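You operate a simulated robot arm through the tools that you are given. There is no shell and no other tool.

Carry out the task below with a simulated robot arm. There is one attempt and no reset: what you move stays moved.

Task
Take the blue sensor out of the tin, put the lid back on and test it at 20 cm.
Fine: arm over the cradle; leave the sensor there with its result showing.

Only the result counts: the job must be done as asked and must still hold three seconds after the hand-in. Knocking over, shifting, dropping, spilling or breaking anything else fails it. A push-on lid holds only when it is set on centred and level and pressed home; a screw cap is set on level and turned clockwise until tight.

Robot
A 5-joint arm with a two-finger parallel gripper, fixed in place. Base frame: the origin is at the foot of the arm, x ahead of it, y to its left, z up; the work surface is at about z = 0. Readings come in m, rad, newtons and seconds.
With the tool pointing down near the work surface it reaches from about 0.26 to 0.68 m from the base axis. Its first joint turns from -1.152 to 1.152 rad. The tool tilts only in the upright plane through the base axis and itself; it spins freely about its own axis. Payload 2.9 kg.
Tool frame: the origin (TCP) lies between the finger pads and is the grasp point; the fingertips stand 0.03 m ahead of it; z points along the fingers, y is the line along which they close. The gripper opens to 0.11 m. The fingers are 0.02 m wide and 0.01 m thick; the gripper's body (0.048 by 0.112 m) begins 0.055 m behind the TCP.
Orientation is that of the tool frame in the base frame, as a unit quaternion [x, y, z, w]. With the fingers straight down and closing along the base's y, the tool's x points along the base's -x, its y along +y and its z along -z.

Tools
- The arm moves only by the tool move_arm. Its argument "moves" is a list of rows, each a list of 7 numbers: the shift along the tool's x, y, z in m, then the turn, a rotation vector about the tool's x, y, z in rad, then the closure, from 0 (fully open) to 1 (shut). In form: [[x, y, z, wx, wy, wz, grip], ...]. A call has 1 to 20 rows; each row is the pose to reach, as a shift and turn from the pose commanded when the call began, along the tool's axes at that moment. A row lasts 0.2 s, in which the tool goes at most 0.05 m and 0.15 rad; a call with a longer step from one row to the next is refused whole, and so is a gripper value outside its range. A pose out of reach is approached as far as the arm can. The call stops where the force on the tool passes 40 N (or 10 N more than at its start, if that is more) or the arm is blocked; 0.2 s more then pass. Each finger travels about 0.108 m/s and halts on what it meets, pressing with about 31 N; the grip force reading is that of the motor and also rises with nothing between the fingers. The clock runs only during rows and for 0.2 s after the last one: add rows that repeat a pose to give the fingers time. The reply holds the time, the measured pose of the TCP, the force on the tool along the base axes, the opening and the grip force, in the units named above and with some noise, with the torque about the TCP (base axes, N m) and any sound that the robot's microphone picked up.
- Cameras (640 x 400 px; columns grow to the right, rows downward): "scene" is fixed at [0.0289, -0.4487, 0.6018]; the picture's right is [0.82, -0.57, 0.00], its down [-0.34, -0.49, -0.80] and it looks along [0.46, 0.66, -0.59] (base axes); focal length 319 px, centre (320, 200). "wrist" rides on the gripper at [0.072, 0.017, -0.103] in the tool frame; the picture's right is [-0.23, 0.97, 0.00], its down [-0.76, -0.18, -0.62] and it looks along [-0.61, -0.14, 0.78] (tool axes); focal length 222 px, centre (320, 200). There is no depth. A picture from a camera that has moved, and an enlarged one, comes with that camera's place and axes in the base frame and with its lens.
- camera(camera): a new picture of that camera. It takes no simulated time.
- enlarge(camera, box): a new picture of the part [left, top, right, bottom] of that camera's present view, enlarged. It takes no simulated time.
- close_job(): hands the job in; it is judged then, once.

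Nothing tells you positions but the pictures and the camera data. Unless the task says otherwise, let go and move clear before handing in.

The tools are called after "Request:" as name(argument=value, ...) on one line, values as JSON. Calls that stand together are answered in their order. move_arm: Moves the arm, as the interface text tells. Its arguments: {"type":"object","properties":{"moves":{"type":"array","items":{"type":"array","items":{"type":"number"}}}},"required":["moves"]} The other tools are called the same way: camera (camera) takes a picture; enlarge (camera, box) takes an enlarged picture of a part of a camera's view; close_job () hands the job in.

At the start:

```text
time_s: 0.0
eef_pos: [0.3325, -0.1271, 0.327]
ee_rot: [0.0, 1.0, 0.0, 0.0]
ft_force: [-0.4, 0.3, 1.0]
moment: [-0.01, -0.02, -0.03]
width: 0.1098
finger_force: 0.2
```

scene: 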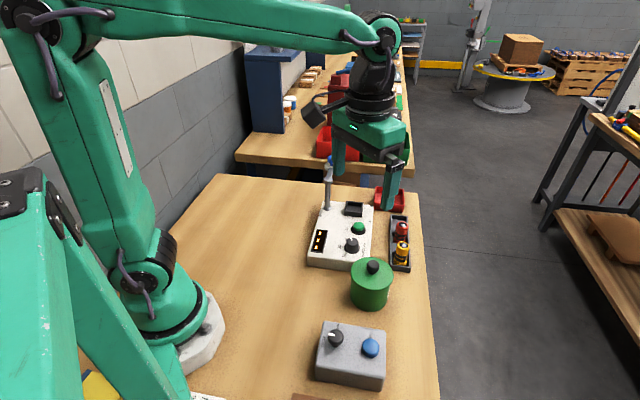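
wrist: 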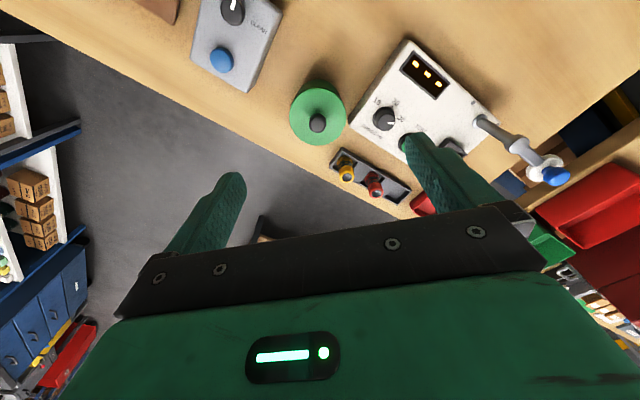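

I see a green lidded tin, a white test instrument with a display, a green button, a dial and a post arm, a tray with yellow and red sensors, and a grey box with a knob and a blue button. I'll enlarge the pictures before moving anything.

Request:
enlarge(camera="scene", box=[290, 140, 430, 280])

Request:
enlarge(camera="scene", box=[290, 250, 450, 400])

Request:
enlarge(camera="wrist", box=[320, 20, 600, 220])

Request:
enlarge(camera="wrist", box=[130, 0, 410, 200])

```text
2.86 times, centred on (360, 210) of scene
camera zoom: at [0.0289, -0.4487, 0.6018], right [0.82, -0.57, 0.0], down [-0.34, -0.49, -0.8], along [0.46, 0.66, -0.59], focal length 912 px, centre (206, 171)
```

zoom: 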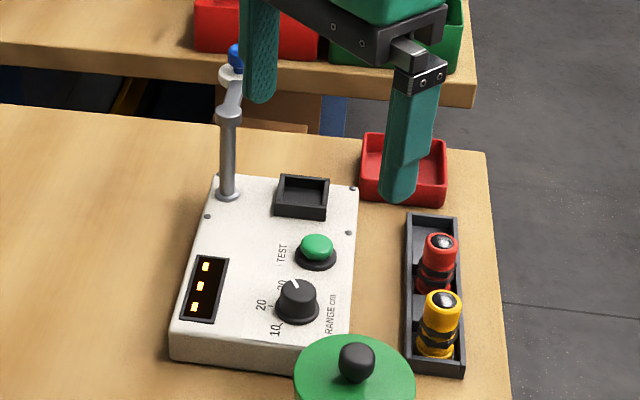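

```text
2.67 times, centred on (370, 325) of scene
camera zoom: at [0.0289, -0.4487, 0.6018], right [0.82, -0.57, 0.0], down [-0.34, -0.49, -0.8], along [0.46, 0.66, -0.59], focal length 852 px, centre (187, -133)
```

zoom: 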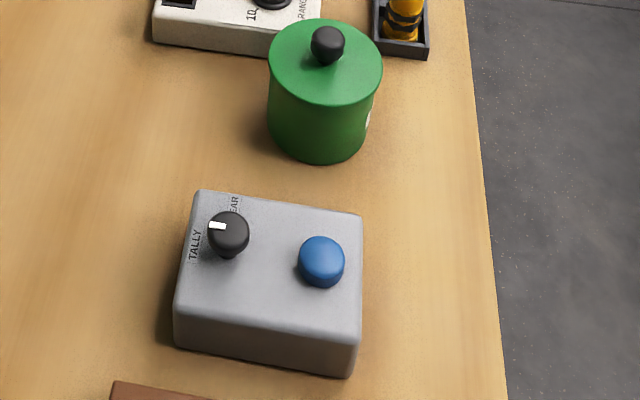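

```text
2.00 times, centred on (460, 120) of wrist
camera zoom: at [0.2612, -0.1111, 0.4316], right [0.23, 0.97, 0.0], down [0.76, -0.18, 0.62], along [0.61, -0.14, -0.78], focal length 444 px, centre (40, 360)
```

zoom: 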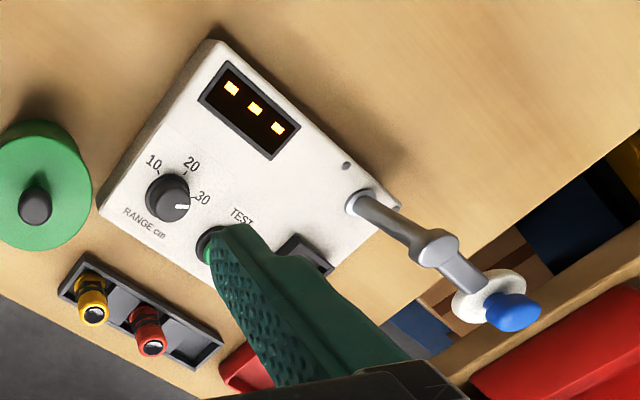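

```text
2.00 times, centred on (270, 100) of wrist
camera zoom: at [0.2612, -0.1111, 0.4316], right [0.23, 0.97, 0.0], down [0.76, -0.18, 0.62], along [0.61, -0.14, -0.78], focal length 444 px, centre (420, 400)
```

zoom: 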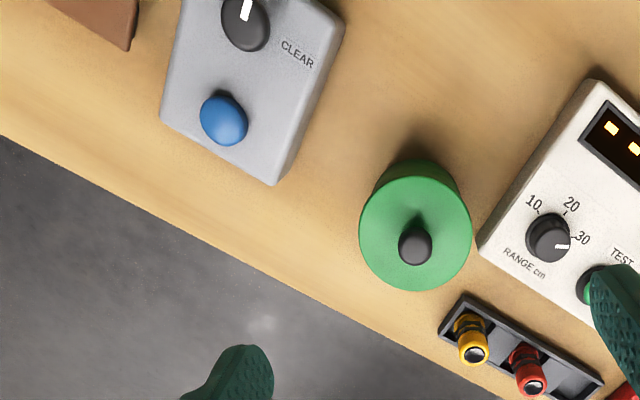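

The tin's knob is near (0.372, -0.139, z 0.10), and the dial, which points at 30, is near (0.41, -0.037). The gripper hides the swing arm and cradle, so I'll move it back and turn the wrist camera towards the instrument.

Request:
move_arm(moves=[[0, -0.03, -0.01, 0, 0, -0.14, 0], [0, -0.06, -0.02, 0, 0, -0.28, 0], [0, -0.09, -0.03, 0, 0, -0.42, 0], [0, -0.12, -0.04, 0, 0, -0.56, 0], [0, -0.15, -0.04, 0, 0, -0.7, 0], [0, -0.16, -0.04, 0, 0, -0.84, 0], [0, -0.17, -0.04, 0, 0, -0.98, 0], [0, -0.17, -0.04, 0, 0, -1.12, 0], [0, -0.17, -0.04, 0, 0, -1.2, 0]])

Request:
camera(camera="wrist")

Request:
enlarge(camera="scene", box=[290, 140, 430, 280])

```text
time_s: 2.0
eef_pos: [0.333, -0.297, 0.3674]
ee_rot: [-0.566, 0.825, 0.0, 0.0]
ft_force: [0.5, 0.5, 0.1]
moment: [0.02, -0.01, -0.03]
width: 0.1101
finger_force: 0.0
```

```text
taken
camera wrist: at [0.2915, -0.3597, 0.4719], right [-0.83, 0.56, 0.0], down [0.44, 0.65, 0.62], along [0.35, 0.51, -0.78], focal length 222 px, centre (320, 200)
```

wrist: 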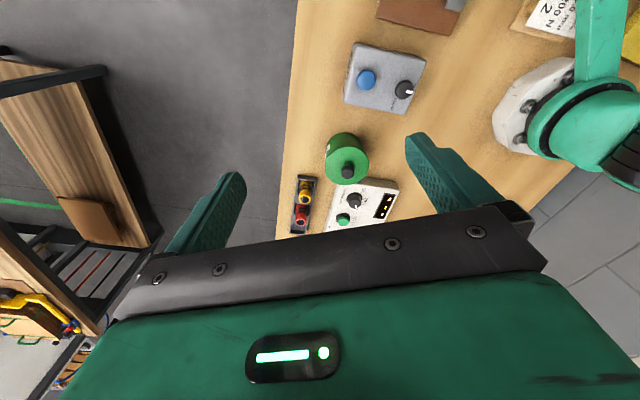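

```text
2.86 times, centred on (360, 210) of scene
camera zoom: at [0.0289, -0.4487, 0.6018], right [0.82, -0.57, 0.0], down [-0.34, -0.49, -0.8], along [0.46, 0.66, -0.59], focal length 912 px, centre (206, 171)
```

zoom: 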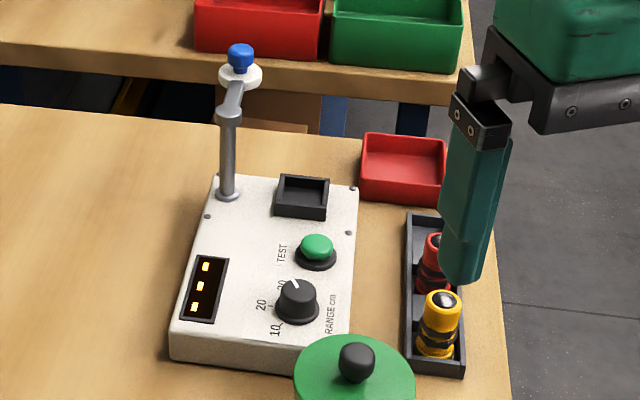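

The swing arm points away from the cradle, with its blue knob near (0.50, 0.175, 0.166). Next I'll hover over the tin with the fingers straight down and measure the lid knob.

Request:
move_arm(moves=[[-0.018, 0.002, 0.013, 0, 0, 0.14, 0], [-0.036, 0.004, 0.026, 0, 0, 0.28, 0], [-0.054, 0.007, 0.039, 0, 0, 0.42, 0], [-0.072, 0.009, 0.052, 0, 0, 0.56, 0], [-0.09, 0.011, 0.065, 0, 0, 0.7, 0], [-0.108, 0.014, 0.078, 0, 0, 0.84, 0], [-0.126, 0.016, 0.091, 0, 0, 0.98, 0], [-0.144, 0.018, 0.104, 0, 0, 1.1, 0.3], [-0.1616, 0.0206, 0.117, 0, 0, 1.2, 0.4], [-0.1616, 0.0206, 0.117, 0, 0, 1.2, 0.4]])

Request:
camera(camera="wrist")

Request:
camera(camera="scene")

```text
time_s: 4.2
eef_pos: [0.3732, -0.1405, 0.25]
ee_rot: [0.001, 1.0, 0.001, 0.0]
ft_force: [-0.6, -0.9, 0.8]
moment: [0.01, 0.03, 0.02]
width: 0.0659
finger_force: 0.0
```

```text
taken
camera wrist: at [0.3012, -0.1231, 0.3537], right [0.23, 0.97, 0.0], down [0.76, -0.18, 0.62], along [0.61, -0.14, -0.78], focal length 222 px, centre (320, 200)
```

wrist: 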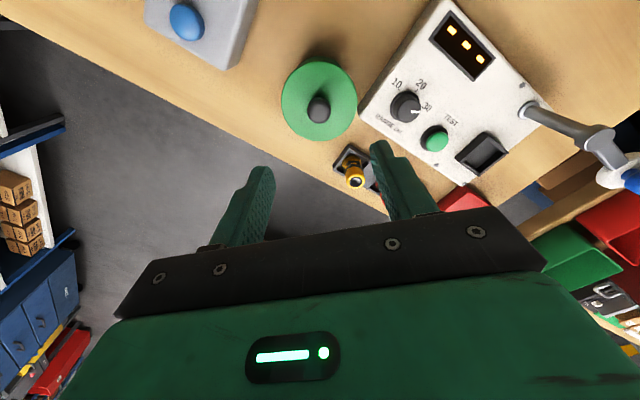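

```text
taken
```

scene: 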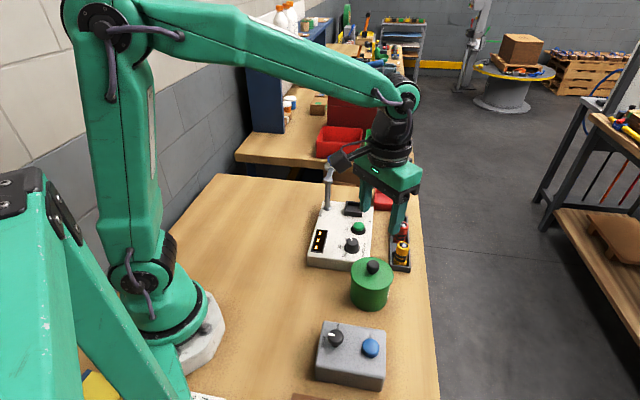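

Request:
enlarge(camera="wrist", box=[240, 40, 400, 140])

Request:
enlarge(camera="wrist", box=[360, 0, 640, 200])

Request:
enlarge(camera="scene", box=[330, 240, 410, 320])

```text
4.00 times, centred on (320, 90) of wrist
camera zoom: at [0.3012, -0.1231, 0.3537], right [0.23, 0.97, 0.0], down [0.76, -0.18, 0.62], along [0.61, -0.14, -0.78], focal length 888 px, centre (320, 640)
```

zoom: 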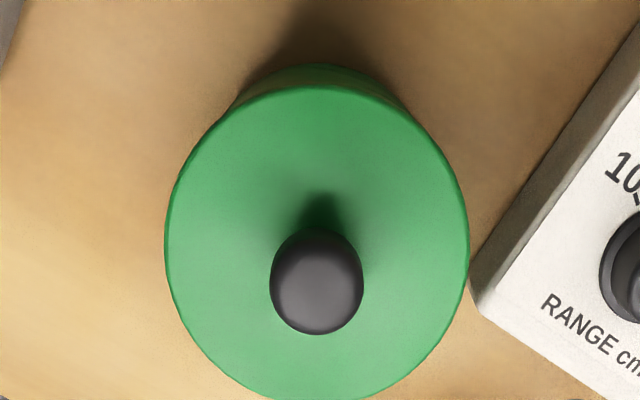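

```text
2.00 times, centred on (500, 100) of wrist
camera zoom: at [0.3012, -0.1231, 0.3537], right [0.23, 0.97, 0.0], down [0.76, -0.18, 0.62], along [0.61, -0.14, -0.78], focal length 444 px, centre (-40, 400)
```

zoom: 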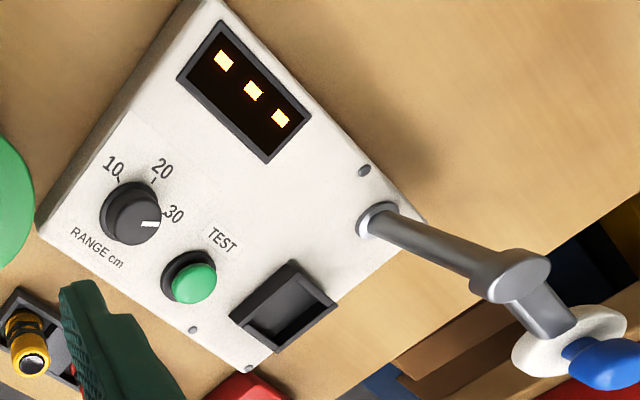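

```text
5.00 times, centred on (370, 280) of scene
camera zoom: at [0.0289, -0.4487, 0.6018], right [0.82, -0.57, 0.0], down [-0.34, -0.49, -0.8], along [0.46, 0.66, -0.59], focal length 1597 px, centre (70, -200)
```

zoom: 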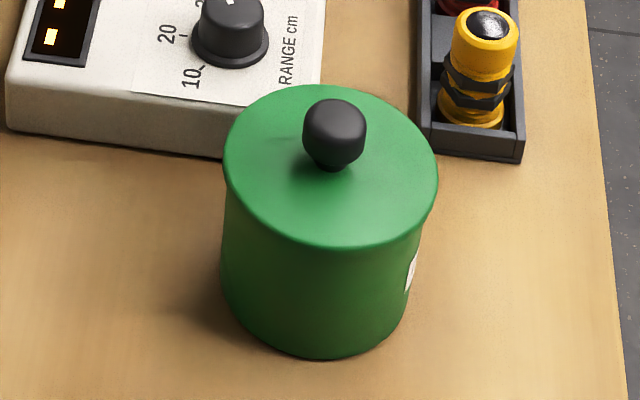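

The lid knob is about 25 mm wide, centred near (0.374, -0.140), and its top is at z≈0.107. The lid's top face is at about z 0.08. I'll descend on the knob and stop to check before gripping.

Request:
move_arm(moves=[[0, 0, 0.04, 0, 0, 0, 0.4], [0, 0, 0.08, 0, 0, 0, 0.4], [0, 0, 0.105, 0, 0, 0, 0.4], [0, 0, 0.12, 0, 0, 0, 0.4], [0, 0, 0.13, 0, 0, 0, 0.4], [0, 0, 0.132, 0, 0, 0, 0.4]])

Request:
camera(camera="wrist")

Request:
enlarge(camera="scene", box=[330, 210, 430, 310])

```text
time_s: 5.6
eef_pos: [0.3723, -0.1395, 0.1172]
ee_rot: [0.0, 1.0, 0.0, -0.001]
ft_force: [0.4, -0.3, 0.4]
moment: [-0.02, 0.04, 0.03]
width: 0.0658
finger_force: 0.1
```

```text
taken
camera wrist: at [0.3006, -0.123, 0.2218], right [0.23, 0.97, 0.0], down [0.76, -0.18, 0.62], along [0.61, -0.14, -0.78], focal length 222 px, centre (320, 200)
```

wrist: 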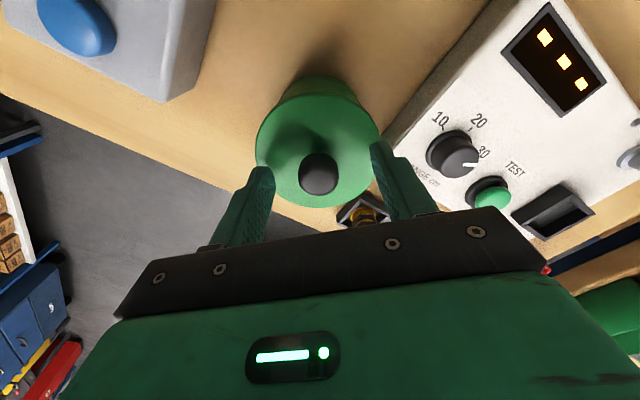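

```text
4.00 times, centred on (380, 260) of scene
camera zoom: at [0.0289, -0.4487, 0.6018], right [0.82, -0.57, 0.0], down [-0.34, -0.49, -0.8], along [0.46, 0.66, -0.59], focal length 1278 px, centre (80, -40)
```

zoom: 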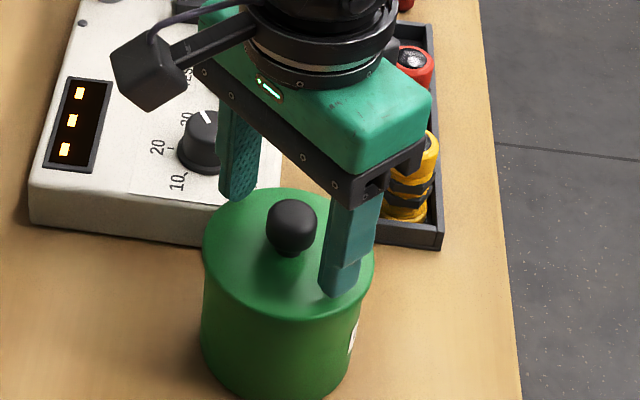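

The knob sits between the fingers. I'll close on it and pull slowly upward.

Request:
move_arm(moves=[[0, 0, 0, 0, 0, 0, 0.6], [0, 0, 0, 0, 0, 0, 0.8], [0, 0, 0, 0, 0, 0, 1], [0, 0, 0, 0, 0, 0, 1], [0, 0, 0, 0, 0, 0, 1]])

Request:
move_arm(moves=[[0, 0, -0.003, 0, 0, 0, 1], [0, 0, -0.006, 0, 0, 0, 1], [0, 0, -0.01, 0, 0, 0, 1], [0, 0, -0.015, 0, 0, 0, 1], [0, 0, -0.022, 0, 0, 0, 1], [0, 0, -0.03, 0, 0, 0, 1]])

Request:
camera(camera="wrist")

Request:
enlarge(camera="scene", box=[330, 210, 430, 310])

```text
time_s: 6.8
eef_pos: [0.3728, -0.1399, 0.1183]
ee_rot: [0.001, 1.0, 0.0, 0.0]
ft_force: [-0.3, -0.7, -0.3]
moment: [-0.01, -0.03, -0.02]
width: 0.0245
finger_force: 30.5
heard: snap
```

```text
time_s: 8.2
eef_pos: [0.3729, -0.1406, 0.1492]
ee_rot: [0.0, 1.0, -0.001, -0.001]
ft_force: [0.8, -0.2, -0.2]
moment: [-0.01, -0.02, 0.01]
width: 0.0246
finger_force: 30.4
```

```text
taken
camera wrist: at [0.3012, -0.123, 0.253], right [0.23, 0.97, 0.0], down [0.76, -0.18, 0.62], along [0.61, -0.14, -0.78], focal length 222 px, centre (320, 200)
```

wrist: 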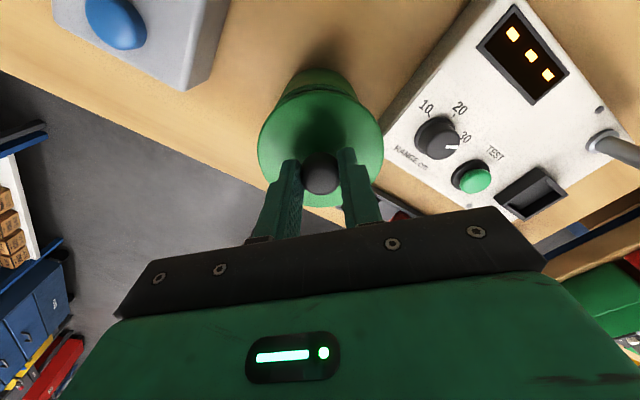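

```text
4.00 times, centred on (380, 260) of scene
camera zoom: at [0.0289, -0.4487, 0.6018], right [0.82, -0.57, 0.0], down [-0.34, -0.49, -0.8], along [0.46, 0.66, -0.59], focal length 1278 px, centre (80, -40)
```

zoom: 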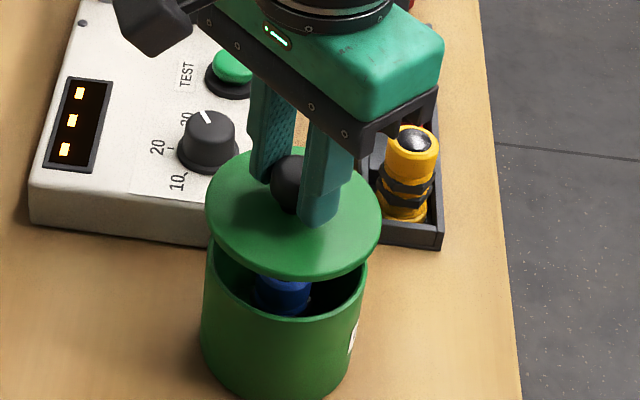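

The lid is off and the blue sensor shows inside the tin. I'll carry the lid over to the open table near (0.30, 0.13).

Request:
move_arm(moves=[[0, 0, -0.04, 0, 0, 0, 1], [0, 0, -0.08, 0, 0, 0, 1], [0.01, 0.03, -0.1, 0, 0, 0, 1], [0.02, 0.07, -0.1, 0, 0, 0, 1], [0.03, 0.11, -0.1, 0, 0, 0, 1], [0.04, 0.15, -0.1, 0, 0, 0, 1], [0.05, 0.19, -0.1, 0, 0, 0, 1], [0.06, 0.23, -0.1, 0, 0, 0, 1], [0.073, 0.26, -0.1, 0, 0, 0, 1], [0.073, 0.27, -0.1, 0, 0, 0, 1], [0.073, 0.27, -0.1, 0, 0, 0, 1]])

Request:
camera(camera="wrist")

Request:
camera(camera="scene")

Request:
enlarge(camera="scene", box=[320, 200, 440, 320])

```text
time_s: 10.6
eef_pos: [0.2993, 0.1303, 0.2475]
ee_rot: [0.0, 1.0, 0.0, 0.0]
ft_force: [0.1, 0.1, 0.4]
moment: [-0.03, 0.03, -0.03]
width: 0.0246
finger_force: 31.0
```

```text
taken
camera wrist: at [0.2278, 0.1473, 0.3519], right [0.23, 0.97, 0.0], down [0.76, -0.18, 0.62], along [0.61, -0.14, -0.78], focal length 222 px, centre (320, 200)
```

wrist: 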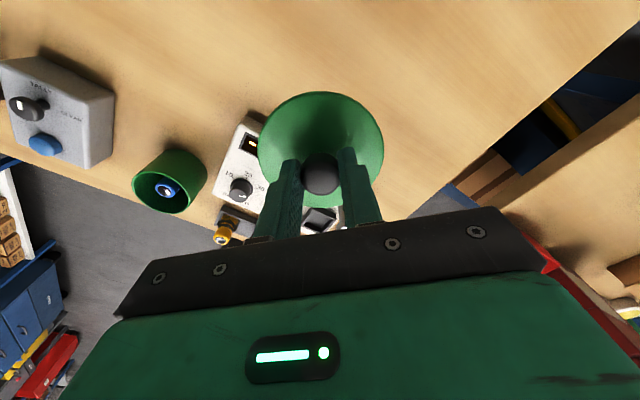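

```text
taken
```

scene: 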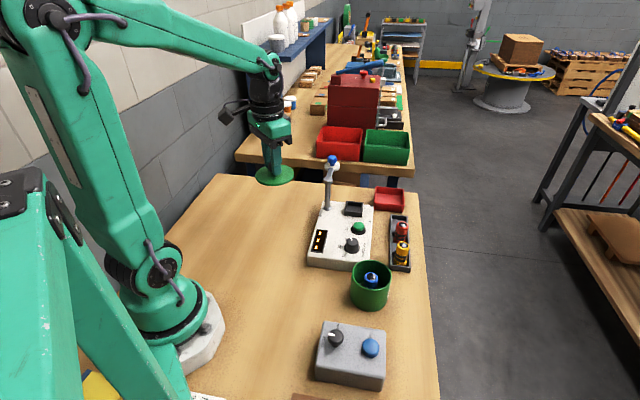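

```text
3.33 times, centred on (380, 260) of scene
camera zoom: at [0.0289, -0.4487, 0.6018], right [0.82, -0.57, 0.0], down [-0.34, -0.49, -0.8], along [0.46, 0.66, -0.59], focal length 1064 px, centre (120, 0)
```

zoom: 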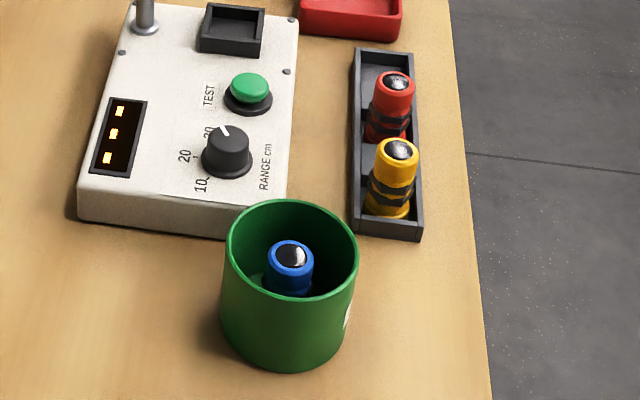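

The sensor stands upright in the tin, and the table below the lid is clear. I'll lower the lid, checking force near the surface.

Request:
move_arm(moves=[[0, 0, 0.04, 0, 0, 0, 1], [0, 0, 0.08, 0, 0, 0, 1], [0, 0, 0.12, 0, 0, 0, 1], [0, 0, 0.15, 0, 0, 0, 1], [0, 0, 0.17, 0, 0, 0, 1], [0, 0, 0.18, 0, 0, 0, 1], [0, 0, 0.187, 0, 0, 0, 1]])

Request:
enlarge(camera="scene", box=[230, 180, 330, 280])

```text
time_s: 12.2
eef_pos: [0.3, 0.1316, 0.0632]
ee_rot: [0.0, 1.0, 0.0, 0.0]
ft_force: [-0.1, -0.8, 0.2]
moment: [0.0, -0.02, -0.01]
width: 0.0246
finger_force: 31.1
```

```text
4.00 times, centred on (280, 230) of scene
camera zoom: at [0.0289, -0.4487, 0.6018], right [0.82, -0.57, 0.0], down [-0.34, -0.49, -0.8], along [0.46, 0.66, -0.59], focal length 1278 px, centre (480, 80)
```

zoom: 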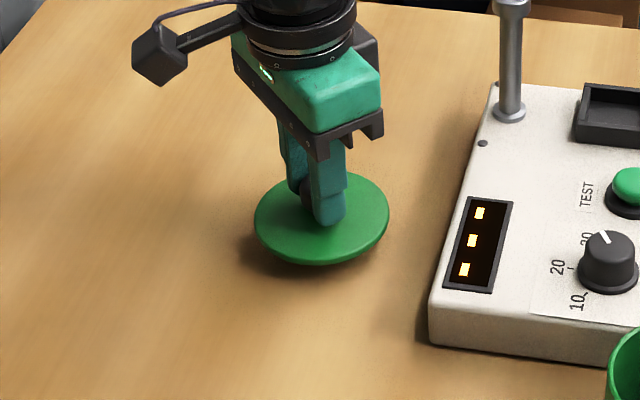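

Request:
move_arm(moves=[[0, 0, 0.003, 0, 0, 0, 1], [0, 0, 0.006, 0, 0, 0, 1], [0, 0, 0.008, 0, 0, 0, 1]])

Request:
enlarge(camera="scene", box=[250, 190, 310, 250])

```text
time_s: 13.0
eef_pos: [0.2997, 0.1302, 0.0543]
ee_rot: [0.0, 1.0, 0.0, 0.0]
ft_force: [0.8, -0.7, 0.4]
moment: [-0.01, 0.0, 0.01]
width: 0.0246
finger_force: 30.9
```

```text
6.67 times, centred on (280, 220) of scene
camera zoom: at [0.0289, -0.4487, 0.6018], right [0.82, -0.57, 0.0], down [-0.34, -0.49, -0.8], along [0.46, 0.66, -0.59], focal length 2129 px, centre (587, 67)
```

zoom: 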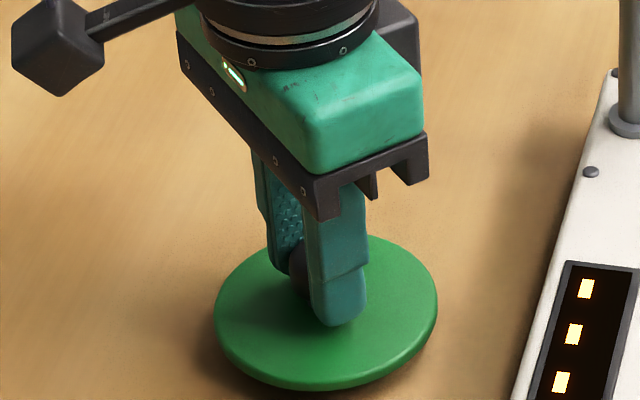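

Request:
move_arm(moves=[[0, 0, 0.002, 0, 0, 0, 1], [0, 0, 0.004, 0, 0, 0, 1]])

Request:
move_arm(moves=[[0, 0, 0.001, 0, 0, 0, 1], [0, 0, 0.002, 0, 0, 0, 1]])

```text
time_s: 13.6
eef_pos: [0.3001, 0.13, 0.0508]
ee_rot: [0.0, 1.0, 0.0, -0.001]
ft_force: [-0.7, -0.7, -0.4]
moment: [0.03, 0.0, 0.01]
width: 0.0245
finger_force: 30.3
```

```text
time_s: 14.2
eef_pos: [0.2983, 0.1302, 0.0484]
ee_rot: [0.0, 1.0, 0.0, 0.0]
ft_force: [0.2, 0.0, 0.2]
moment: [0.02, -0.02, 0.02]
width: 0.0246
finger_force: 30.7
```

Request:
move_arm(moves=[[0, 0, 0.001, 0, 0, 0, 1], [0, 0, 0.002, 0, 0, 0, 1]])

Request:
move_arm(moves=[[0, 0, 0.001, 0, 0, 0, 1], [0, 0, 0.002, 0, 0, 0, 1]])

Request:
enlarge(camera="scene", box=[250, 190, 310, 250])

```text
time_s: 14.8
eef_pos: [0.3, 0.1295, 0.0456]
ee_rot: [0.001, 1.0, 0.0, 0.0]
ft_force: [-0.1, 0.7, -0.4]
moment: [0.01, 0.02, 0.0]
width: 0.0244
finger_force: 30.8
```

```text
time_s: 15.4
eef_pos: [0.2997, 0.1292, 0.044]
ee_rot: [-0.001, 1.0, 0.0, 0.0]
ft_force: [-0.2, -0.3, 0.0]
moment: [-0.02, -0.02, 0.04]
width: 0.0245
finger_force: 31.3
```

```text
6.67 times, centred on (280, 220) of scene
camera zoom: at [0.0289, -0.4487, 0.6018], right [0.82, -0.57, 0.0], down [-0.34, -0.49, -0.8], along [0.46, 0.66, -0.59], focal length 2129 px, centre (587, 67)
```

zoom: 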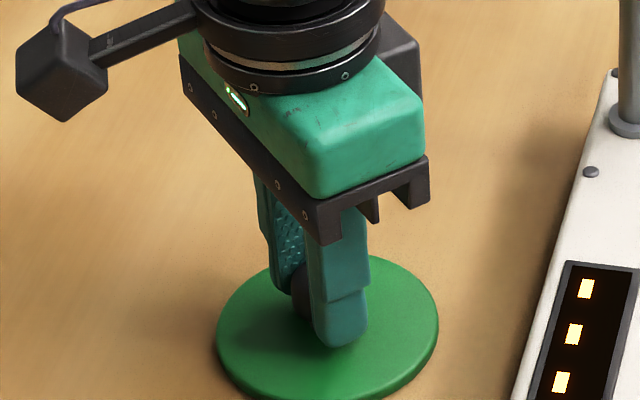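

The lid is a few millimetres off the table and there is no contact force yet. I'll keep lowering in small steps.

Request:
move_arm(moves=[[0, 0, 0.001, 0, 0, 0, 1], [0, 0, 0.0015, 0, 0, 0, 1]])

Request:
move_arm(moves=[[0, 0, 0.001, 0, 0, 0, 1], [0, 0, 0.0015, 0, 0, 0, 1]])

Request:
move_arm(moves=[[0, 0, 0.001, 0, 0, 0, 1], [0, 0, 0.0015, 0, 0, 0, 1]])

Request:
enlarge(camera="scene", box=[250, 200, 310, 260])

```text
time_s: 16.0
eef_pos: [0.2998, 0.1297, 0.0428]
ee_rot: [-0.001, 1.0, 0.0, 0.0]
ft_force: [-10.3, 2.6, 29.1]
moment: [-0.01, 0.21, 0.02]
width: 0.0247
finger_force: 30.9
```

```text
time_s: 16.6
eef_pos: [0.3003, 0.13, 0.0417]
ee_rot: [0.001, 1.0, 0.001, 0.002]
ft_force: [-1.8, -11.4, 31.0]
moment: [-0.31, -0.03, -0.05]
width: 0.0247
finger_force: 31.3
```

```text
time_s: 17.2
eef_pos: [0.2999, 0.1296, 0.0399]
ee_rot: [0.0, 1.0, 0.001, 0.0]
ft_force: [-0.8, -3.2, 30.6]
moment: [-0.07, -0.01, -0.04]
width: 0.0244
finger_force: 30.6
```

```text
6.67 times, centred on (280, 230) of scene
camera zoom: at [0.0288, -0.4487, 0.6017], right [0.82, -0.57, 0.0], down [-0.34, -0.49, -0.8], along [0.46, 0.66, -0.59], focal length 2129 px, centre (587, 0)
```

zoom: 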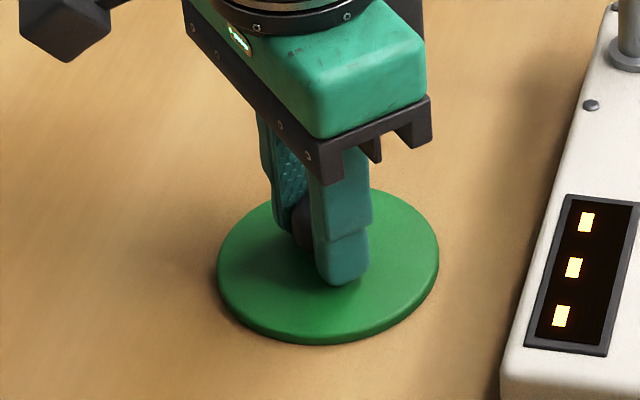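

The lid is down on the table. I'll release it and rise straight up.

Request:
move_arm(moves=[[0, 0, -0.001, 0, 0, 0, 0.8], [0, 0, -0.001, 0, 0, 0, 0.6], [0, 0, -0.001, 0, 0, 0, 0.4], [0, 0, -0.001, 0, 0, 0, 0.4], [0, 0, -0.02, 0, 0, 0, 0.4], [0, 0, -0.06, 0, 0, 0, 0.4], [0, 0, -0.1, 0, 0, 0, 0.4], [0, 0, -0.14, 0, 0, 0, 0.4], [0, 0, -0.18, 0, 0, 0, 0.4], [0, 0, -0.2, 0, 0, 0, 0.4], [0, 0, -0.2, 0, 0, 0, 0.4]])

Request:
camera(camera="wrist")

Request:
enlarge(camera="scene", box=[230, 140, 430, 280])

```text
time_s: 19.6
eef_pos: [0.3003, 0.1284, 0.2388]
ee_rot: [0.0, 1.0, 0.001, 0.0]
ft_force: [-0.3, 0.1, 0.1]
moment: [0.0, -0.01, 0.01]
width: 0.0658
finger_force: 0.0
```

```text
taken
camera wrist: at [0.2275, 0.1462, 0.3426], right [0.23, 0.97, 0.0], down [0.76, -0.18, 0.62], along [0.61, -0.14, -0.78], focal length 222 px, centre (320, 200)
```

wrist: 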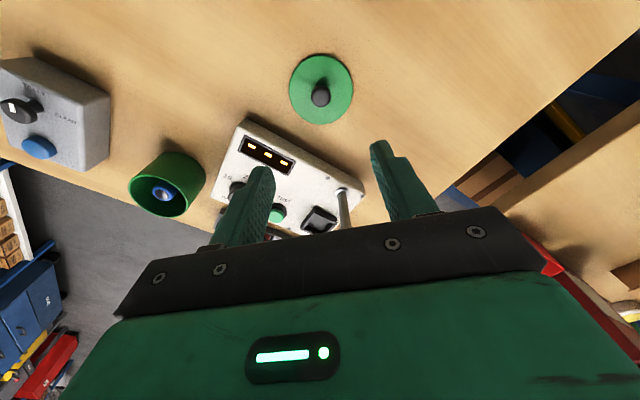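

```text
2.86 times, centred on (330, 210) of scene
camera zoom: at [0.0289, -0.4487, 0.6018], right [0.82, -0.57, 0.0], down [-0.34, -0.49, -0.8], along [0.46, 0.66, -0.59], focal length 912 px, centre (291, 171)
```

zoom: 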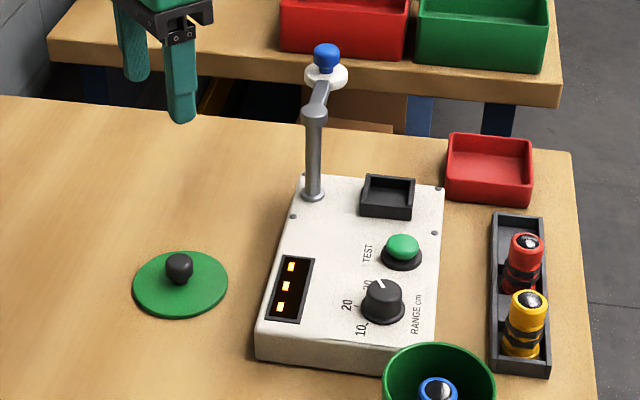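

The lid rests flat on the table. Next I'll go above the tin and look at the sensor inside.

Request:
move_arm(moves=[[0, -0.03, -0.03, 0, 0, 0, 0.4], [-0.01, -0.07, -0.04, 0, 0, 0, 0.45], [-0.025, -0.11, -0.04, 0, 0, 0, 0.5], [-0.04, -0.15, -0.04, 0, 0, 0, 0.5], [-0.06, -0.19, -0.04, 0, 0, 0, 0.5], [-0.08, -0.23, -0.04, 0, 0, 0, 0.5], [-0.09, -0.26, -0.04, 0, 0, 0, 0.5], [-0.09, -0.268, -0.04, 0, 0, 0, 0.5], [-0.09, -0.268, -0.04, 0, 0, 0, 0.5]])

Request:
camera(camera="wrist")

Request:
enlarge(camera="wrist", box=[240, 50, 400, 150])

Request:
enlarge(camera="scene", box=[330, 240, 410, 320])

```text
time_s: 21.6
eef_pos: [0.3918, -0.138, 0.2767]
ee_rot: [0.001, 1.0, 0.001, 0.0]
ft_force: [-1.3, 0.1, 0.3]
moment: [-0.02, 0.01, -0.01]
width: 0.0553
finger_force: 0.1
```

```text
taken
camera wrist: at [0.3197, -0.1211, 0.3816], right [0.23, 0.97, 0.0], down [0.76, -0.18, 0.62], along [0.61, -0.14, -0.78], focal length 222 px, centre (320, 200)
```

wrist: 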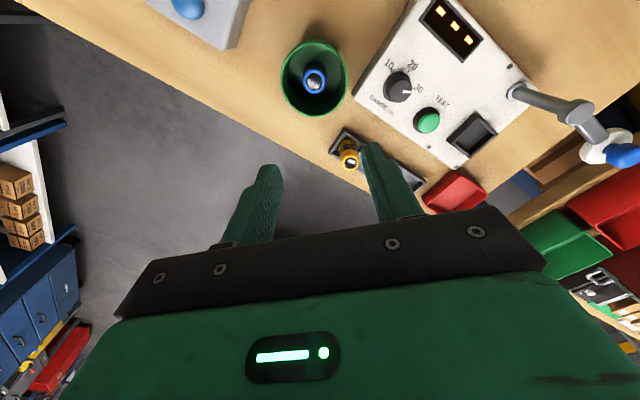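

```text
4.00 times, centred on (320, 100) of wrist
camera zoom: at [0.3197, -0.1211, 0.3816], right [0.23, 0.97, 0.0], down [0.76, -0.18, 0.62], along [0.61, -0.14, -0.78], focal length 888 px, centre (320, 600)
```

zoom: 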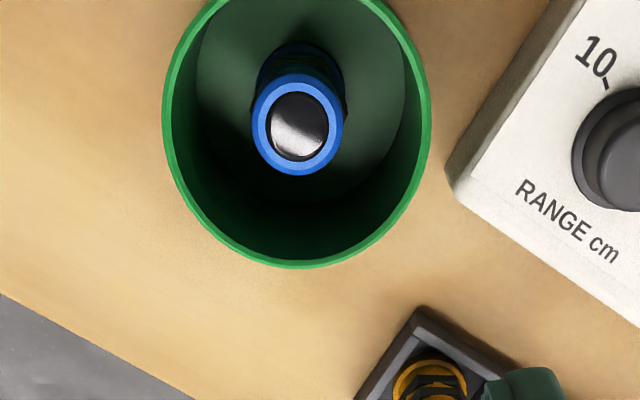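

```text
5.00 times, centred on (370, 280) of scene
camera zoom: at [0.0289, -0.4487, 0.6018], right [0.82, -0.57, 0.0], down [-0.34, -0.49, -0.8], along [0.46, 0.66, -0.59], focal length 1597 px, centre (70, -200)
```

zoom: 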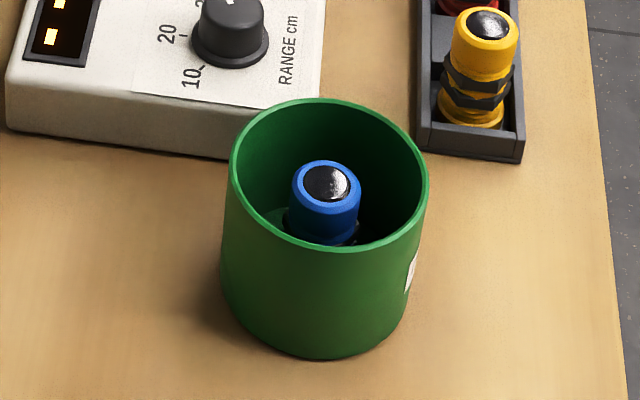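

The sensor stands near (0.376, -0.141) with its top at about z 0.068, and is about 30 mm wide. I'll line up over it with the fingers partly closed, come down to just above the rim, and check.

Request:
move_arm(moves=[[0.0158, -0.003, 0.02, 0, 0, 0, 0.6], [0.0158, -0.003, 0.05, 0, 0, 0, 0.6], [0.0158, -0.003, 0.09, 0, 0, 0, 0.6], [0.0158, -0.003, 0.12, 0, 0, 0, 0.6], [0.0158, -0.003, 0.14, 0, 0, 0, 0.6], [0.0158, -0.003, 0.152, 0, 0, 0, 0.6], [0.0158, -0.003, 0.152, 0, 0, 0, 0.6]])

Request:
camera(camera="wrist")

Request:
enlarge(camera="wrist", box=[240, 100, 400, 200])

Request:
enlarge(camera="scene", box=[330, 220, 430, 320])

```text
time_s: 23.2
eef_pos: [0.3731, -0.1409, 0.1254]
ee_rot: [0.0, 1.0, 0.0, 0.001]
ft_force: [0.1, -0.6, 0.7]
moment: [-0.01, 0.0, -0.01]
width: 0.0441
finger_force: 0.1
```

```text
taken
camera wrist: at [0.3005, -0.1252, 0.2301], right [0.23, 0.97, 0.0], down [0.76, -0.18, 0.62], along [0.61, -0.14, -0.78], focal length 222 px, centre (320, 200)
```

wrist: 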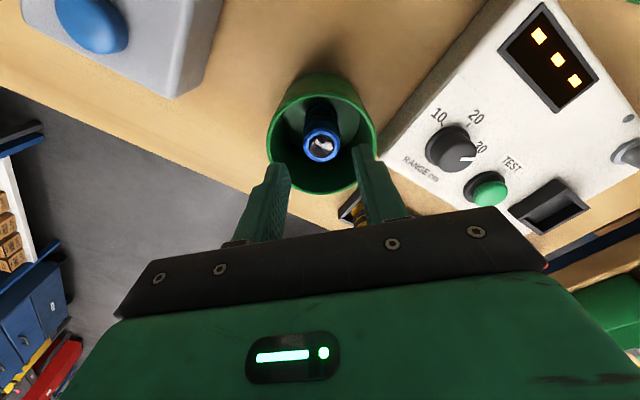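

```text
4.00 times, centred on (320, 150) of wrist
camera zoom: at [0.3005, -0.1252, 0.2301], right [0.23, 0.97, 0.0], down [0.76, -0.18, 0.62], along [0.61, -0.14, -0.78], focal length 888 px, centre (320, 400)
```

zoom: 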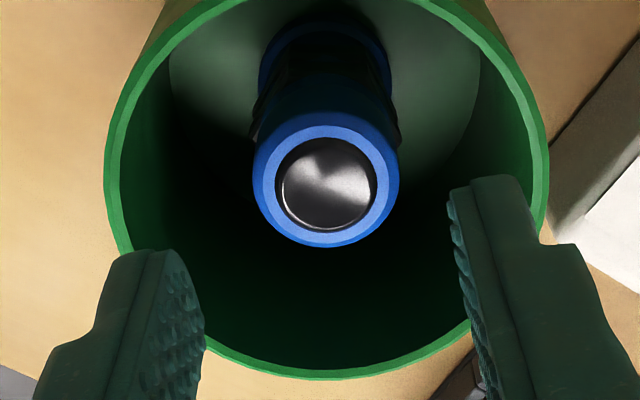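

```text
4.00 times, centred on (380, 270) of scene
camera zoom: at [0.0289, -0.4487, 0.6018], right [0.82, -0.57, 0.0], down [-0.34, -0.49, -0.8], along [0.46, 0.66, -0.59], focal length 1278 px, centre (80, -80)
```

zoom: 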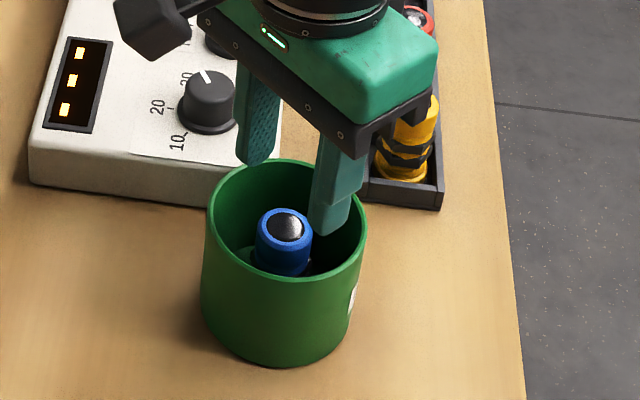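

The alignment is good, with the sensor about 2 mm ahead in x. I'll go down around it and grip its cap.

Request:
move_arm(moves=[[-0.002, 0, 0.01, 0, 0, 0, 0.6], [-0.002, 0, 0.025, 0, 0, 0, 0.6], [-0.002, 0, 0.038, 0, 0, 0, 0.6], [-0.002, 0, 0.047, 0, 0, 0, 0.6], [-0.002, 0, 0.047, 0, 0, 0, 0.6]])

Request:
enlarge(camera="wrist", box=[240, 100, 400, 200])

Request:
enlarge(camera="scene", box=[330, 220, 430, 320])

```text
time_s: 24.4
eef_pos: [0.3735, -0.1414, 0.0803]
ee_rot: [0.0, 1.0, 0.0, -0.001]
ft_force: [-0.3, 0.0, 0.7]
moment: [0.01, 0.02, -0.04]
width: 0.044
finger_force: 0.0
```

```text
4.00 times, centred on (320, 150) of wrist
camera zoom: at [0.3026, -0.1243, 0.184], right [0.23, 0.97, 0.0], down [0.76, -0.18, 0.62], along [0.61, -0.14, -0.78], focal length 888 px, centre (320, 400)
```

zoom: 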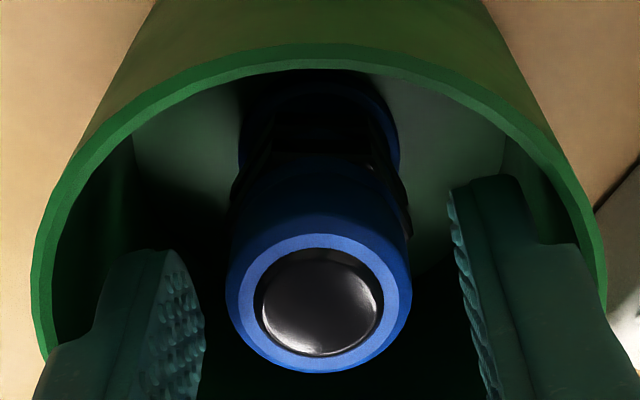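

```text
4.00 times, centred on (380, 270) of scene
camera zoom: at [0.0289, -0.4487, 0.6018], right [0.82, -0.57, 0.0], down [-0.34, -0.49, -0.8], along [0.46, 0.66, -0.59], focal length 1278 px, centre (80, -80)
```

zoom: 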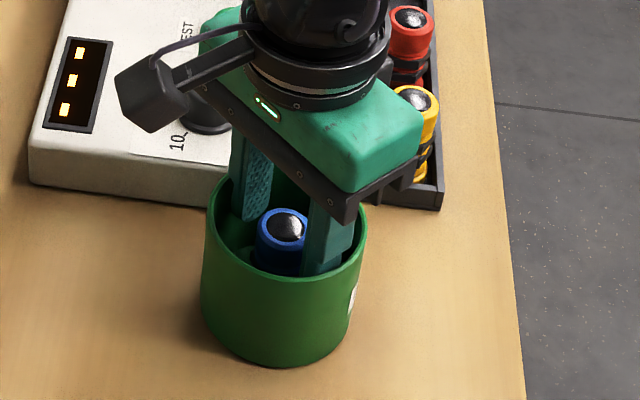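

The fingers straddle the cap, so I'll close on it.

Request:
move_arm(moves=[[-0.001, 0, 0.001, 0, 0, 0, 0.7], [-0.001, 0, 0.001, 0, 0, 0, 0.85], [-0.001, 0, 0.001, 0, 0, 0, 1], [-0.001, 0, 0.001, 0, 0, 0, 1], [-0.001, 0, 0.001, 0, 0, 0, 1]])

Request:
enlarge(camera="wrist", box=[240, 100, 400, 200])

```text
time_s: 25.6
eef_pos: [0.3762, -0.1416, 0.0798]
ee_rot: [0.0, 1.0, 0.001, 0.0]
ft_force: [-0.8, 0.0, 0.6]
moment: [0.04, 0.0, 0.01]
width: 0.0285
finger_force: 30.5
```

```text
4.00 times, centred on (320, 150) of wrist
camera zoom: at [0.3044, -0.124, 0.183], right [0.23, 0.97, 0.0], down [0.76, -0.18, 0.62], along [0.61, -0.14, -0.78], focal length 888 px, centre (320, 400)
```

zoom: 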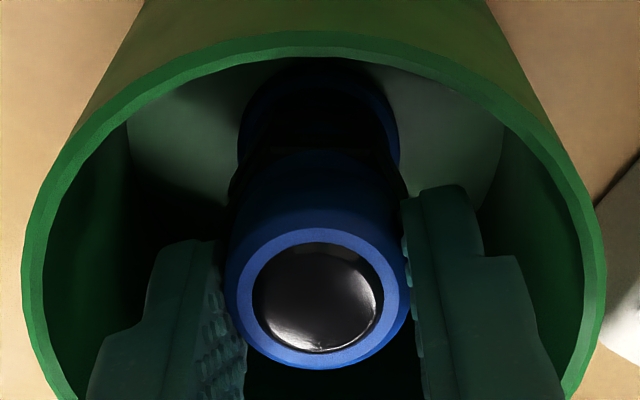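

I have the sensor gripped at 28.5 mm. I'll lift it clear of the tin and look at it.

Request:
move_arm(moves=[[0, 0, -0.01, 0, 0, 0, 1], [0, 0, -0.03, 0, 0, 0, 1], [0, 0, -0.06, 0, 0, 0, 1], [0, 0, -0.1, 0, 0, 0, 1], [0, 0, -0.14, 0, 0, 0, 1], [0, 0, -0.17, 0, 0, 0, 1], [0, 0, -0.17, 0, 0, 0, 1]])

Request:
enlarge(camera="scene", box=[330, 150, 450, 320])

Request:
enlarge(camera="wrist", box=[360, 0, 640, 200])

```text
time_s: 27.2
eef_pos: [0.3787, -0.1418, 0.2489]
ee_rot: [0.0, 1.0, 0.0, 0.0]
ft_force: [-0.3, 0.6, -0.6]
moment: [0.03, 0.01, -0.05]
width: 0.0283
finger_force: 31.5
```

```text
2.35 times, centred on (390, 235) of scene
camera zoom: at [0.0289, -0.4487, 0.6018], right [0.82, -0.57, 0.0], down [-0.34, -0.49, -0.8], along [0.46, 0.66, -0.59], focal length 751 px, centre (155, 118)
```

zoom: 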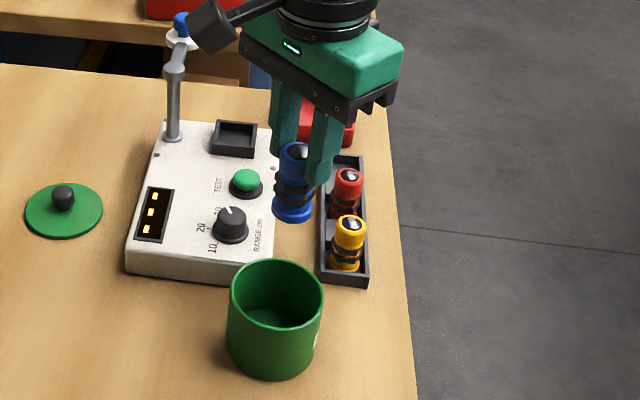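

```text
2.00 times, centred on (500, 100) of wrist
camera zoom: at [0.3061, -0.125, 0.3525], right [0.23, 0.97, 0.0], down [0.76, -0.18, 0.62], along [0.61, -0.14, -0.78], focal length 444 px, centre (-40, 400)
```

zoom: 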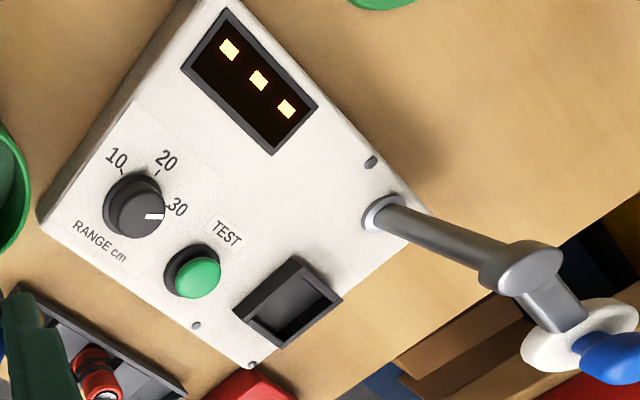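

The sensor is held upright, and the cradle is an open square box near (0.505, 0.073). I'll move above it, turning the tool to match the instrument's angle.

Request:
move_arm(moves=[[-0.016, 0.027, 0, 0, 0, -0.1, 1], [-0.032, 0.054, 0, 0, 0, -0.2, 1], [-0.048, 0.08, 0, 0, 0, -0.3, 1], [-0.064, 0.107, 0, 0, 0, -0.4, 1], [-0.08, 0.134, 0, 0, 0, -0.5, 1], [-0.096, 0.16, 0, 0, 0, -0.6, 1], [-0.112, 0.188, 0, 0, 0, -0.7, 1], [-0.127, 0.2145, 0, 0, 0, -0.73, 1], [-0.127, 0.2145, 0, 0, 0, -0.73, 1]])

Request:
camera(camera="wrist")

Request:
enlarge(camera="wrist", box=[220, 20, 420, 160])

Request:
enlarge(camera="scene", box=[300, 120, 420, 240])

```text
time_s: 29.2
eef_pos: [0.5038, 0.0741, 0.2491]
ee_rot: [-0.358, 0.934, 0.0, 0.0]
ft_force: [-0.1, -0.8, -1.6]
moment: [0.01, -0.04, -0.05]
width: 0.0287
finger_force: 31.6
```

```text
taken
camera wrist: at [0.4391, 0.0377, 0.3527], right [-0.48, 0.88, 0.0], down [0.69, 0.38, 0.62], along [0.55, 0.3, -0.78], focal length 222 px, centre (320, 200)
```

wrist: 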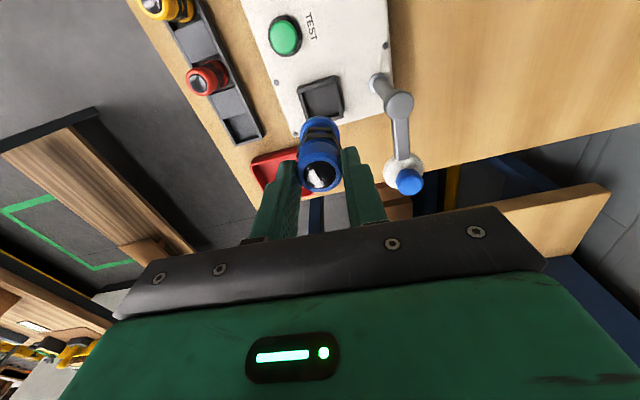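

```text
2.86 times, centred on (320, 90) of wrist
camera zoom: at [0.4391, 0.0377, 0.3527], right [-0.48, 0.88, 0.0], down [0.69, 0.38, 0.62], along [0.55, 0.3, -0.78], focal length 635 px, centre (320, 514)
```

zoom: 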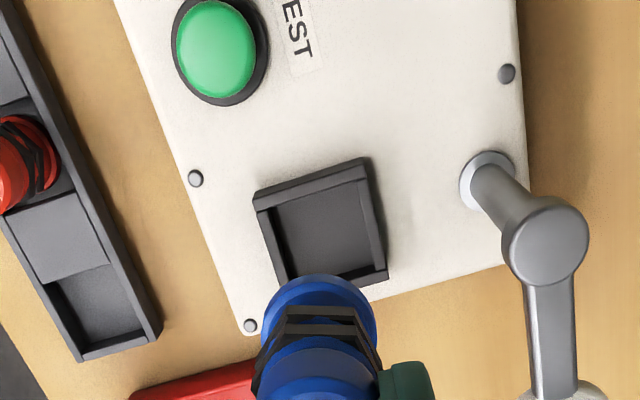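

```text
3.33 times, centred on (360, 180) of scene
camera zoom: at [0.0289, -0.4487, 0.6018], right [0.82, -0.57, 0.0], down [-0.34, -0.49, -0.8], along [0.46, 0.66, -0.59], focal length 1064 px, centre (187, 267)
```

zoom: 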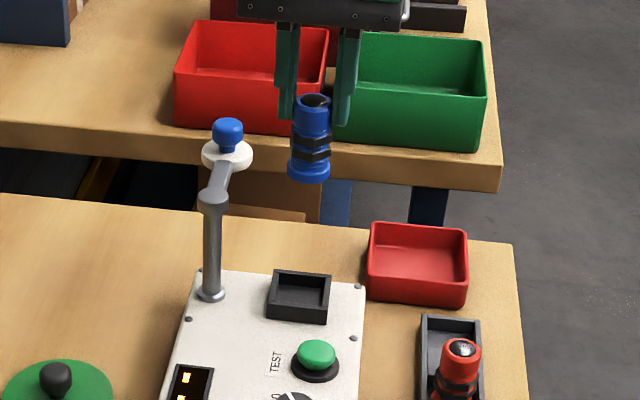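

The cradle rim's centre is near (0.5075, 0.075) at z≈0.06, and its inside is about 39 mm square. I'll centre over it and lower to just above the rim.

Request:
move_arm(moves=[[-0.0033, -0.0017, 0.02, 0, 0, 0, 1], [-0.0033, -0.0017, 0.045, 0, 0, 0, 1], [-0.0033, -0.0017, 0.07, 0, 0, 0, 1], [-0.0033, -0.0017, 0.088, 0, 0, 0, 1], [-0.0033, -0.0017, 0.099, 0, 0, 0, 1], [-0.0033, -0.0017, 0.099, 0, 0, 0, 1]])

Request:
enlarge(camera="wrist", box=[220, 60, 420, 200])

Request:
enlarge(camera="scene", box=[320, 150, 400, 230])

```text
time_s: 30.6
eef_pos: [0.5092, 0.0747, 0.1499]
ee_rot: [-0.357, 0.934, 0.0, 0.0]
ft_force: [-0.6, 0.8, -1.6]
moment: [0.0, -0.03, 0.02]
width: 0.0284
finger_force: 31.3
```

```text
2.86 times, centred on (320, 130) of wrist
camera zoom: at [0.4432, 0.0393, 0.2541], right [-0.48, 0.88, 0.0], down [0.69, 0.38, 0.62], along [0.55, 0.3, -0.78], focal length 635 px, centre (320, 400)
```

zoom: 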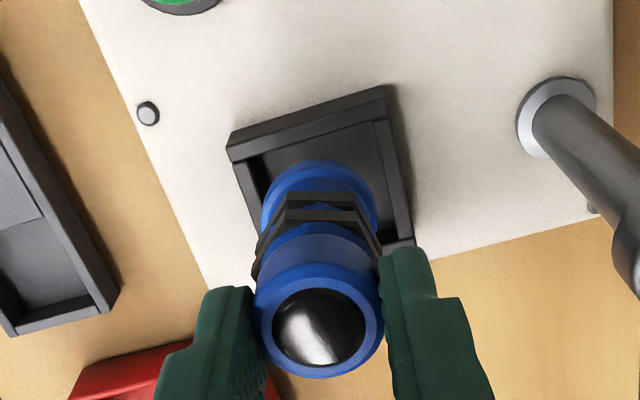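

```text
5.00 times, centred on (360, 190) of scene
camera zoom: at [0.0289, -0.4487, 0.6018], right [0.82, -0.57, 0.0], down [-0.34, -0.49, -0.8], along [0.46, 0.66, -0.59], focal length 1597 px, centre (120, 250)
```

zoom: 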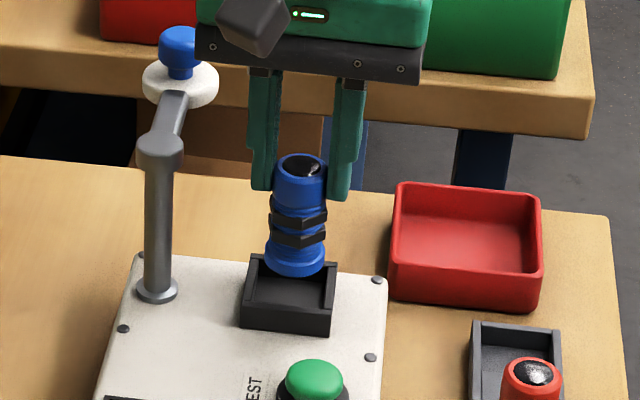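

The lateral offset is only 2 mm. I'll correct it and lower the sensor into the cradle.

Request:
move_arm(moves=[[0.0015, 0.0013, 0, 0, 0, 0, 1], [0.0015, 0.0013, 0.006, 0, 0, 0, 1], [0.0015, 0.0013, 0.012, 0, 0, 0, 1], [0.0015, 0.0013, 0.017, 0, 0, 0, 1]])

Request:
enlarge(camera="wrist", box=[220, 60, 420, 200])

Request:
enlarge(camera="scene", box=[320, 150, 400, 230])

```text
time_s: 31.6
eef_pos: [0.5057, 0.0741, 0.1333]
ee_rot: [-0.357, 0.934, 0.0, 0.0]
ft_force: [0.3, -0.7, -0.6]
moment: [0.01, 0.01, -0.01]
width: 0.0284
finger_force: 30.7
```

```text
2.86 times, centred on (320, 130) of wrist
camera zoom: at [0.441, 0.0383, 0.2366], right [-0.48, 0.88, 0.0], down [0.69, 0.38, 0.62], along [0.55, 0.3, -0.78], focal length 635 px, centre (320, 400)
```

zoom: 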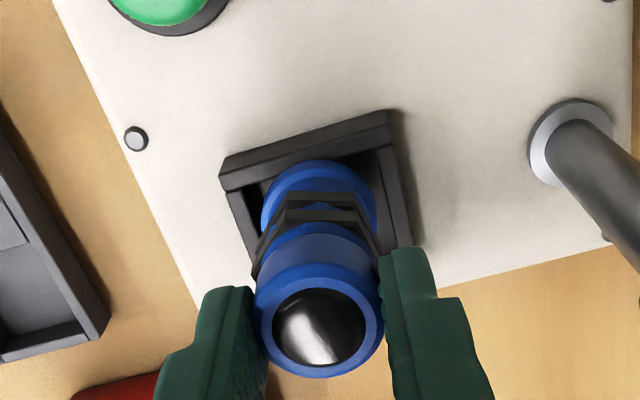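

```text
5.00 times, centred on (360, 190) of scene
camera zoom: at [0.0289, -0.4487, 0.6018], right [0.82, -0.57, 0.0], down [-0.34, -0.49, -0.8], along [0.46, 0.66, -0.59], focal length 1597 px, centre (120, 250)
```

zoom: 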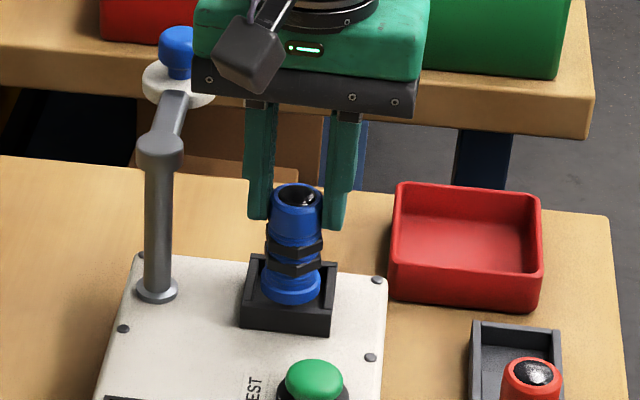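

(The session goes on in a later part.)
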